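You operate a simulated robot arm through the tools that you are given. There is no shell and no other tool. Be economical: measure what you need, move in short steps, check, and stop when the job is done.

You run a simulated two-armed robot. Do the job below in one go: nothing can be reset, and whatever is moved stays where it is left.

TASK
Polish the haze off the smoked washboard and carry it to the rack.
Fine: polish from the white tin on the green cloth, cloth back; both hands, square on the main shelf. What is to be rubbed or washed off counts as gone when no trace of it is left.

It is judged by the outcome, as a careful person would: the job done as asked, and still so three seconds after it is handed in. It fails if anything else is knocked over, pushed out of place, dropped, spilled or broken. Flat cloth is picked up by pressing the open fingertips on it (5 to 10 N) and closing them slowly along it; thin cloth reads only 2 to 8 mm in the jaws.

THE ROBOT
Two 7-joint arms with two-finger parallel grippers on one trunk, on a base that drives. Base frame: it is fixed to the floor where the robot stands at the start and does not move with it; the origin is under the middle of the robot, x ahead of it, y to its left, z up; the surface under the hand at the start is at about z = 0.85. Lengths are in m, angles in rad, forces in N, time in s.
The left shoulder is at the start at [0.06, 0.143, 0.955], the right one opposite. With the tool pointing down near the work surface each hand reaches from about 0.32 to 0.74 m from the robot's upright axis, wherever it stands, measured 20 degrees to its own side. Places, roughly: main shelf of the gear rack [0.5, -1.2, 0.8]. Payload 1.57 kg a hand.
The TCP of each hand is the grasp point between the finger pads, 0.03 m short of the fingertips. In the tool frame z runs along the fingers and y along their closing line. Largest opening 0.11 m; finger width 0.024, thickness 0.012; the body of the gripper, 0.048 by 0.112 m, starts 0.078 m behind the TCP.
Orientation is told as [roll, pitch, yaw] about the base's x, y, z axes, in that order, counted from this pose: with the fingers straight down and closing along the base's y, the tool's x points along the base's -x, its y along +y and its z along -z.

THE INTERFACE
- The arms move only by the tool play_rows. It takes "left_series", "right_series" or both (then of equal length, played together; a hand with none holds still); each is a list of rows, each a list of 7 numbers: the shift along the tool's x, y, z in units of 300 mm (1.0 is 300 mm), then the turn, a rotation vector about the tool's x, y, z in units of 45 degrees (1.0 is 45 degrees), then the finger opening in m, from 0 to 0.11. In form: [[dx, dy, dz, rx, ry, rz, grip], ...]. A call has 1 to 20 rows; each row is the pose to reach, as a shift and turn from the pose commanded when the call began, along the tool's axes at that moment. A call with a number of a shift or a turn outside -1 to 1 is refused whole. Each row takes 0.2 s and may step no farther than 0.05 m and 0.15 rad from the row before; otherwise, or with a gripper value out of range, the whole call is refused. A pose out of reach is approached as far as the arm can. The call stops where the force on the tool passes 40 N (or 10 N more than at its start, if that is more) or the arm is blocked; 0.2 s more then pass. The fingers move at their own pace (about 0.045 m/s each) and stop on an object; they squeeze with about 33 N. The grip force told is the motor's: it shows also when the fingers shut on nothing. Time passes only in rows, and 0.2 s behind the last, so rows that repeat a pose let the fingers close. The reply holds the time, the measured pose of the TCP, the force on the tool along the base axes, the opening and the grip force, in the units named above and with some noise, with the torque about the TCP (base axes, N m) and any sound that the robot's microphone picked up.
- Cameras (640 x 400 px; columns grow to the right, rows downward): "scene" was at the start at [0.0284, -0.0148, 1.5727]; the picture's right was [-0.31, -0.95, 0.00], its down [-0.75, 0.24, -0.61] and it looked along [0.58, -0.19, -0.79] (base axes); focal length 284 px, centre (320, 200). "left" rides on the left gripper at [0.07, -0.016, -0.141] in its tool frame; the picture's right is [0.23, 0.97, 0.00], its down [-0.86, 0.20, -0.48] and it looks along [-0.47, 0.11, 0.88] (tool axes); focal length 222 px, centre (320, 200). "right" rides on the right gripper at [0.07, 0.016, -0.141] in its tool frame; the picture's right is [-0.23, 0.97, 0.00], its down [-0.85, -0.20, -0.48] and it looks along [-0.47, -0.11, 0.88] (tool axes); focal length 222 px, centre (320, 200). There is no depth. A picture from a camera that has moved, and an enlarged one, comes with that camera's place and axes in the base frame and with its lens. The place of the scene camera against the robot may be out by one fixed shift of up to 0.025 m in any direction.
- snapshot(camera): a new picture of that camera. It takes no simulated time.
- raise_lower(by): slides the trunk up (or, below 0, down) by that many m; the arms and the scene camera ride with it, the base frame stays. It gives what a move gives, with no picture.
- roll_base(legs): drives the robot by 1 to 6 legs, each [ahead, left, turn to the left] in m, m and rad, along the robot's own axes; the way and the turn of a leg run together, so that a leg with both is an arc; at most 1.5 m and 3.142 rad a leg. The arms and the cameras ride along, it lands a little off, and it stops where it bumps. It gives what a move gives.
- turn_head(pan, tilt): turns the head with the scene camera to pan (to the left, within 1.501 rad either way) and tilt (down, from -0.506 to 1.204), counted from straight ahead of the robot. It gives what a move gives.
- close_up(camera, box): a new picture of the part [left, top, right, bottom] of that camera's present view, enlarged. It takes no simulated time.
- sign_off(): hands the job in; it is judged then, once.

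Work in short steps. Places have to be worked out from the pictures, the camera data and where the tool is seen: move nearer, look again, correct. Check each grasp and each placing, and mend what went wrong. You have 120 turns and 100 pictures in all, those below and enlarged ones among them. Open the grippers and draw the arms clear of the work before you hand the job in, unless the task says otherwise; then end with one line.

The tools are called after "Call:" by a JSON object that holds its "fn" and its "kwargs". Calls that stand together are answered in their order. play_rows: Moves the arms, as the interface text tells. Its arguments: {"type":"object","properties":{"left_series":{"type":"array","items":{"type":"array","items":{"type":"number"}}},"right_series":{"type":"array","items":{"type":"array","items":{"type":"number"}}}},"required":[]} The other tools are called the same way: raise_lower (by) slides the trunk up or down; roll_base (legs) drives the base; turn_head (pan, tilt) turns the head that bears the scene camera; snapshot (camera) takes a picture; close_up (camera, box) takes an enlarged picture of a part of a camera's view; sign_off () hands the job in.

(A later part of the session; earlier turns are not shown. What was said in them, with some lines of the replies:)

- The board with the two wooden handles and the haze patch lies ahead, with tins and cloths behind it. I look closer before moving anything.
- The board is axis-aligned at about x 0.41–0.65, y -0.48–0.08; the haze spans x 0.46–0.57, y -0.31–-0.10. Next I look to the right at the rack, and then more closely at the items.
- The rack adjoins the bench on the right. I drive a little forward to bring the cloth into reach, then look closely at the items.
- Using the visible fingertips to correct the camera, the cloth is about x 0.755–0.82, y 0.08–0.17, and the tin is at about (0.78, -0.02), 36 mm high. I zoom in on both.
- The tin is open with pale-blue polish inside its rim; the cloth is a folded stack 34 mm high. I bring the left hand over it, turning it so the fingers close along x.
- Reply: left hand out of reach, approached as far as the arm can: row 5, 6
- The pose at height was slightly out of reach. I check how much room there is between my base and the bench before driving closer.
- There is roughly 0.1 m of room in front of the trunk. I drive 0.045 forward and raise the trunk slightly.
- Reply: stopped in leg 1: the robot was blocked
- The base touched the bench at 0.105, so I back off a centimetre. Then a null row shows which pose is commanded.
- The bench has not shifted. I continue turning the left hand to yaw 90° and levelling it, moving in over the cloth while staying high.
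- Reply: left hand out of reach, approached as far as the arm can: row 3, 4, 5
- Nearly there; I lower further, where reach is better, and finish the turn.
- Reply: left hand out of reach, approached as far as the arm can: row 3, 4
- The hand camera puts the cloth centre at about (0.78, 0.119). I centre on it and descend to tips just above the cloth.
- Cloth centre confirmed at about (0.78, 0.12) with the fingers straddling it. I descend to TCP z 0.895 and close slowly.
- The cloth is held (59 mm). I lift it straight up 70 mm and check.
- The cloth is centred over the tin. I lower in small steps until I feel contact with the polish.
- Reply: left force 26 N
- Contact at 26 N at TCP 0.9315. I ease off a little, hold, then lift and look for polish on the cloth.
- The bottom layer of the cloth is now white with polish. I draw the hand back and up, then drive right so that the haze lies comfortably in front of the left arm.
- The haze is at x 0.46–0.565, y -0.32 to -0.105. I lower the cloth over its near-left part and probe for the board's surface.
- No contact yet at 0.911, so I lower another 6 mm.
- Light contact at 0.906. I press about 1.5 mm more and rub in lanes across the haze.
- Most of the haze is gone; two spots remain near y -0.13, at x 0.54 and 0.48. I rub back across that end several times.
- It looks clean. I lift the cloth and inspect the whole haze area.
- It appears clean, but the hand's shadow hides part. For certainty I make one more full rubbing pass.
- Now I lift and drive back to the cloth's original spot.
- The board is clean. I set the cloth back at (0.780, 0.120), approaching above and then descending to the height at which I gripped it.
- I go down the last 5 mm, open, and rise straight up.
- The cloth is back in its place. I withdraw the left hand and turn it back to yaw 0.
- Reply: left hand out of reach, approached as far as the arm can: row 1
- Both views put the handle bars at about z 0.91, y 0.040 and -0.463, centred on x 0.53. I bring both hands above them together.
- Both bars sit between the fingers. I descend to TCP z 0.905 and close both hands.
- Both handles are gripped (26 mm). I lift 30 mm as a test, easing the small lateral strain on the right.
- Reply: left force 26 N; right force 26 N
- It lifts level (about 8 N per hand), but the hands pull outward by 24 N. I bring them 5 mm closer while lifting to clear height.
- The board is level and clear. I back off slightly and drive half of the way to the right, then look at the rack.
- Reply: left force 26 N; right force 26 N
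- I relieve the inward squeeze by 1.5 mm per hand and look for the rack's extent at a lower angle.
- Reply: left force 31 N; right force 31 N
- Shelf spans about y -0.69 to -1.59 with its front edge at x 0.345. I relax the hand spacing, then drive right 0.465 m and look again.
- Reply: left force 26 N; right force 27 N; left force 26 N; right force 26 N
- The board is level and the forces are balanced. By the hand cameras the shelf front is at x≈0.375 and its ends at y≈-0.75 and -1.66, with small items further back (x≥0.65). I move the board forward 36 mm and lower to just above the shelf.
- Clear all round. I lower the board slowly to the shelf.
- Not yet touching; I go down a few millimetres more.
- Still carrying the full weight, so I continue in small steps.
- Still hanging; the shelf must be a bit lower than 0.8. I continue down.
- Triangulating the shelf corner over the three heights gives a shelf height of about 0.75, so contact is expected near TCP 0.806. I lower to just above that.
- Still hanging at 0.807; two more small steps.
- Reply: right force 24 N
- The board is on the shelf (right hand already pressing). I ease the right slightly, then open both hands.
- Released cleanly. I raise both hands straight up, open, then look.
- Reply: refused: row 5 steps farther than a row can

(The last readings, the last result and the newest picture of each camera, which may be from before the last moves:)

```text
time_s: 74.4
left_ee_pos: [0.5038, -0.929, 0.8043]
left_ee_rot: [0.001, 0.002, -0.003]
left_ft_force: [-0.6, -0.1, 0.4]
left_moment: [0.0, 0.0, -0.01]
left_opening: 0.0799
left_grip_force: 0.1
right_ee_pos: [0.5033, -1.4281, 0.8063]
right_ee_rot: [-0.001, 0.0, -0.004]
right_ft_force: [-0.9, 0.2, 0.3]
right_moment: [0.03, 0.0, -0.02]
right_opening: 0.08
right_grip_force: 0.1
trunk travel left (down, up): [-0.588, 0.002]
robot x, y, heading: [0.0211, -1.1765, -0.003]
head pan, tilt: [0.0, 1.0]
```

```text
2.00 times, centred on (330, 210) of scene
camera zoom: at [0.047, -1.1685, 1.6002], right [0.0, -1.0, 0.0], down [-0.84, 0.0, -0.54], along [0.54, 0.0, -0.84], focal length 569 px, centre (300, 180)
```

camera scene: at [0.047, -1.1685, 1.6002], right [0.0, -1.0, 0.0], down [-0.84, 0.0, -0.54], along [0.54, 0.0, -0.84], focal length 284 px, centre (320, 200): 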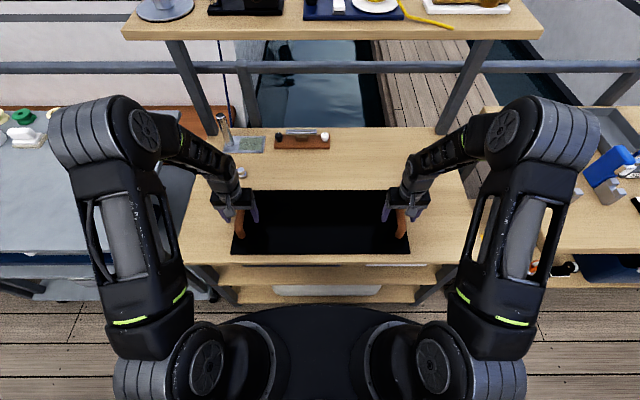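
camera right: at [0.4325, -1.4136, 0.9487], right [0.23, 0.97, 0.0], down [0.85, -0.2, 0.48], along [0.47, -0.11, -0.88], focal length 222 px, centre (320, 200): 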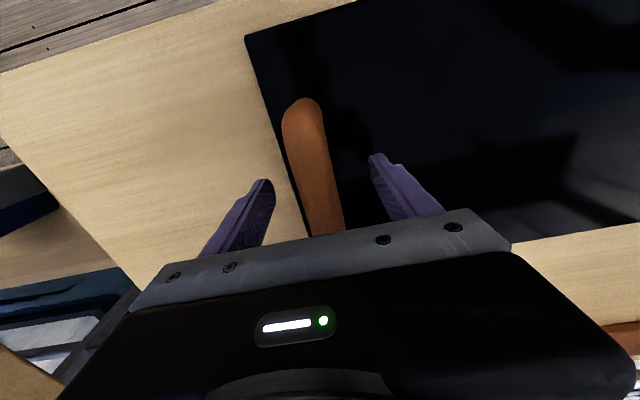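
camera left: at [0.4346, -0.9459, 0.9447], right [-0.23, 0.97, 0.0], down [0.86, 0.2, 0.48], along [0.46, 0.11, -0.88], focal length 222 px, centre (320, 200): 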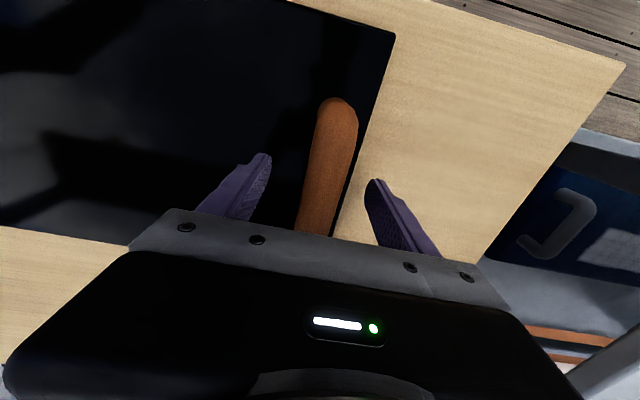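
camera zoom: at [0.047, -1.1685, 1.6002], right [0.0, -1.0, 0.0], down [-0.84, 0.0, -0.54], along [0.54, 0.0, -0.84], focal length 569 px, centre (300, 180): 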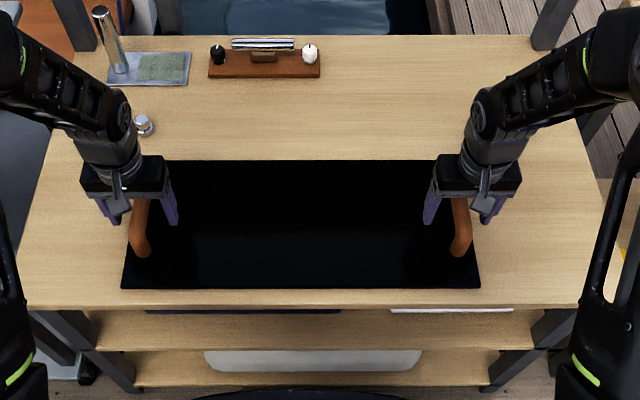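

The board sits square on the shelf. The rise was refused as too fast, so I raise the hands in smaller steps.

Call:
{"fn": "play_rows", "kwargs": {"left_series": [[0, 0, -0.1, 0, 0, 0, 0.08], [0, 0, -0.22, 0, 0, 0, 0.1], [0, 0, -0.34, 0, 0, 0, 0.11], [0, 0, -0.46, 0, 0, 0, 0.11], [0, 0, -0.58, 0, 0, 0, 0.11], [0, 0, -0.7, 0, 0, 0, 0.11]], "right_series": [[0, 0, -0.1, 0, 0, 0, 0.08], [0, 0, -0.22, 0, 0, 0, 0.1], [0, 0, -0.34, 0, 0, 0, 0.11], [0, 0, -0.46, 0, 0, 0, 0.11], [0, 0, -0.58, 0, 0, 0, 0.11], [0, 0, -0.7, 0, 0, 0, 0.11]]}}

Call:
{"fn": "roll_base", "kwargs": {"legs": [[-0.3, 0.0, 0.0]]}}

Call:
{"fn": "turn_head", "kwargs": {"pan": 0.0, "tilt": 0.75}}

Call:
{"fn": "snapshot", "kwargs": {"camera": "scene"}}

Call:
{"fn": "close_up", "kwargs": {"camera": "scene", "box": [170, 140, 490, 340]}}

Call:
{"fn": "turn_head", "kwargs": {"pan": 0.85, "tilt": 0.65}}

Call:
{"fn": "snapshot", "kwargs": {"camera": "scene"}}

```text
time_s: 75.8
left_ee_pos: [0.5034, -0.929, 1.0144]
left_ee_rot: [0.002, 0.001, -0.003]
left_ft_force: [-0.9, 0.4, 0.5]
left_moment: [-0.02, -0.01, -0.01]
left_opening: 0.11
left_grip_force: 0.0
right_ee_pos: [0.5022, -1.4287, 1.0165]
right_ee_rot: [-0.001, -0.002, -0.003]
right_ft_force: [-0.2, 0.7, -0.1]
right_moment: [0.02, 0.02, -0.03]
right_opening: 0.11
right_grip_force: 0.2
trunk travel left (down, up): [-0.588, 0.002]
robot x, y, heading: [0.0227, -1.1726, -0.002]
head pan, tilt: [0.0, 1.0]
```

```text
time_s: 77.9
left_ee_pos: [0.2018, -0.9278, 1.0156]
left_ee_rot: [0.002, 0.001, -0.005]
left_ft_force: [0.0, 0.8, 0.2]
left_moment: [-0.02, -0.02, 0.0]
left_opening: 0.1098
left_grip_force: 0.0
right_ee_pos: [0.201, -1.4283, 1.0157]
right_ee_rot: [0.001, -0.002, -0.005]
right_ft_force: [0.1, 0.1, 0.2]
right_moment: [0.04, -0.04, 0.0]
right_opening: 0.1102
right_grip_force: 0.0
trunk travel left (down, up): [-0.588, 0.002]
robot x, y, heading: [-0.2789, -1.1737, -0.006]
head pan, tilt: [0.0, 1.0]
```

```text
time_s: 78.7
left_ee_pos: [0.2044, -0.9271, 1.0148]
left_ee_rot: [0.0, 0.002, -0.001]
left_ft_force: [0.4, 0.0, 0.8]
left_moment: [0.01, -0.05, -0.02]
left_opening: 0.1099
left_grip_force: 0.0
right_ee_pos: [0.2019, -1.4296, 1.016]
right_ee_rot: [0.0, -0.002, -0.005]
right_ft_force: [-0.3, 0.5, 0.4]
right_moment: [0.0, 0.01, 0.01]
right_opening: 0.11
right_grip_force: 0.0
trunk travel left (down, up): [-0.588, 0.002]
robot x, y, heading: [-0.2806, -1.1763, 0.0]
head pan, tilt: [0.0, 0.75]
```

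```text
50 pictures are left
camera scene: at [-0.2403, -1.1676, 1.6193], right [0.0, -1.0, 0.0], down [-0.68, 0.0, -0.73], along [0.73, 0.0, -0.68], focal length 284 px, centre (320, 200)
```

scene: 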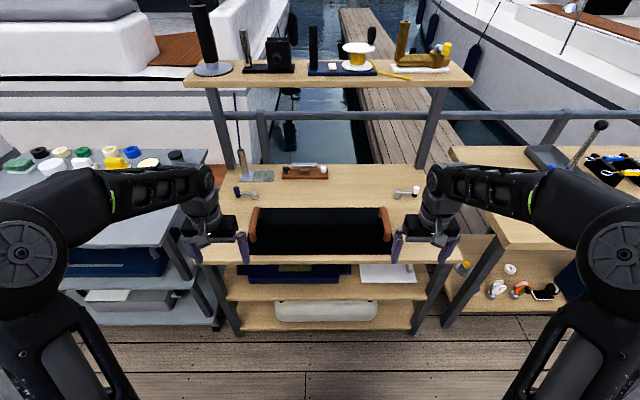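

```text
2.00 times, centred on (330, 240) of scene
camera zoom: at [-0.2403, -1.1676, 1.6193], right [0.0, -1.0, 0.0], down [-0.68, 0.0, -0.73], along [0.73, 0.0, -0.68], focal length 569 px, centre (300, 120)
```

zoom: 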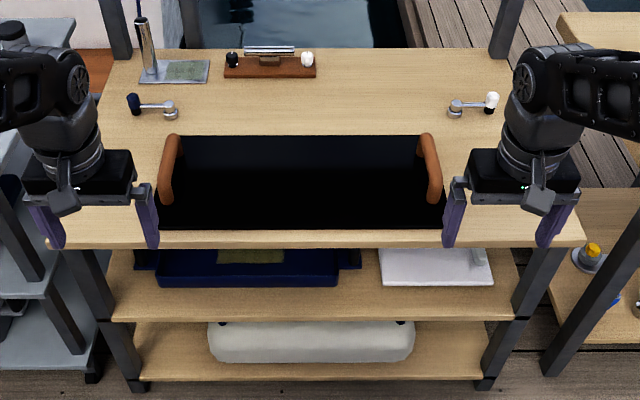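

```text
time_s: 79.8
left_ee_pos: [0.2033, -0.9279, 1.0131]
left_ee_rot: [0.0, 0.0, -0.003]
left_ft_force: [-0.4, -0.6, 0.4]
left_moment: [-0.01, -0.02, -0.05]
left_opening: 0.1101
left_grip_force: 0.1
right_ee_pos: [0.2027, -1.4294, 1.0166]
right_ee_rot: [-0.002, 0.0, -0.005]
right_ft_force: [-0.4, -0.2, 0.3]
right_moment: [-0.02, -0.01, -0.02]
right_opening: 0.1103
right_grip_force: 0.1
trunk travel left (down, up): [-0.588, 0.002]
robot x, y, heading: [-0.2807, -1.1789, -0.003]
head pan, tilt: [0.85, 0.649]
```

```text
48 pictures are left
camera scene: at [-0.2655, -1.1023, 1.628], right [0.75, -0.66, 0.0], down [-0.4, -0.45, -0.8], along [0.53, 0.6, -0.6], focal length 284 px, centre (320, 200)
```

scene: 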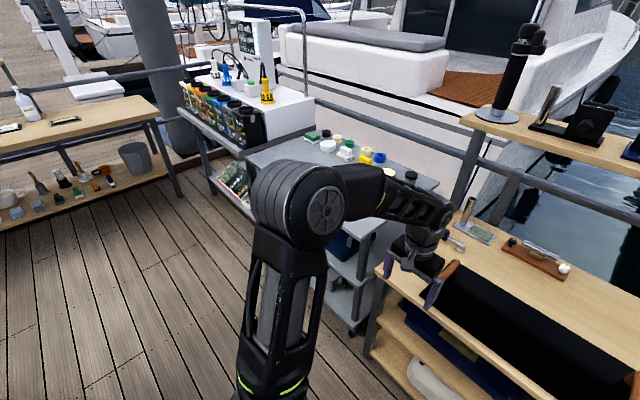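

All looks in place; one last enlarged check of the board's front edge and surface.

Call:
{"fn": "turn_head", "kwargs": {"pan": 0.0, "tilt": 0.75}}

Call:
{"fn": "close_up", "kwargs": {"camera": "scene", "box": [230, 180, 410, 290]}}

Call:
{"fn": "close_up", "kwargs": {"camera": "scene", "box": [0, 130, 200, 255]}}

```text
time_s: 81.0
left_ee_pos: [0.2049, -0.9292, 1.0141]
left_ee_rot: [0.001, 0.001, -0.003]
left_ft_force: [0.2, 0.0, 0.7]
left_moment: [0.01, -0.01, -0.02]
left_opening: 0.1099
left_grip_force: 0.0
right_ee_pos: [0.2008, -1.4286, 1.0153]
right_ee_rot: [-0.002, -0.001, -0.007]
right_ft_force: [0.5, 0.1, -0.7]
right_moment: [-0.01, -0.04, 0.01]
right_opening: 0.1102
right_grip_force: 0.1
trunk travel left (down, up): [-0.588, 0.002]
robot x, y, heading: [-0.2807, -1.1724, -0.002]
head pan, tilt: [0.0, 0.75]
```

```text
3.56 times, centred on (320, 235) of scene
camera zoom: at [-0.2402, -1.1675, 1.6194], right [0.0, -1.0, 0.0], down [-0.68, 0.0, -0.73], along [0.73, 0.0, -0.68], focal length 1011 px, centre (320, 76)
```

zoom: 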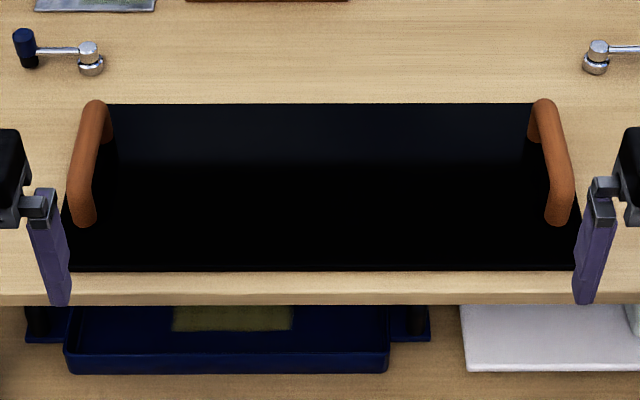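

```text
3.20 times, centred on (100, 192) of scene
camera zoom: at [-0.2402, -1.1675, 1.6194], right [0.0, -1.0, 0.0], down [-0.68, 0.0, -0.73], along [0.73, 0.0, -0.68], focal length 910 px, centre (1024, 224)
```

zoom: 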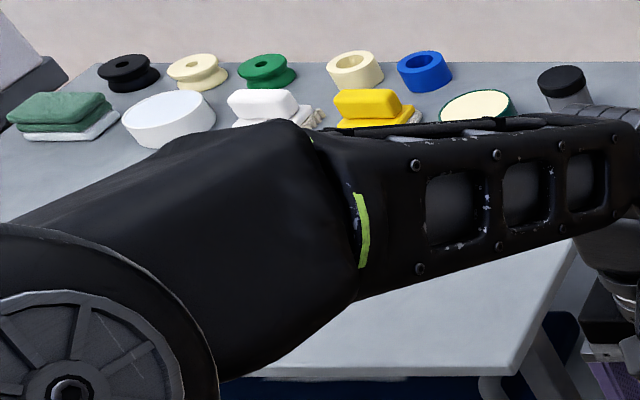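

The board is clean, square and fully on the main shelf. The cloth is back, nothing else has shifted, and the open hands are clear, so I hand the job in.

Call:
{"fn": "sign_off", "kwargs": {}}

```text
The job is handed in.
```

The haze is off the smoked washboard and no trace shows in the pictures. The board was carried with both hands and sits square on the rack's main shelf, and the green cloth is back in its place with polish still on its underside. While getting into reach early on, the base touched the bench once; nothing was seen to move.
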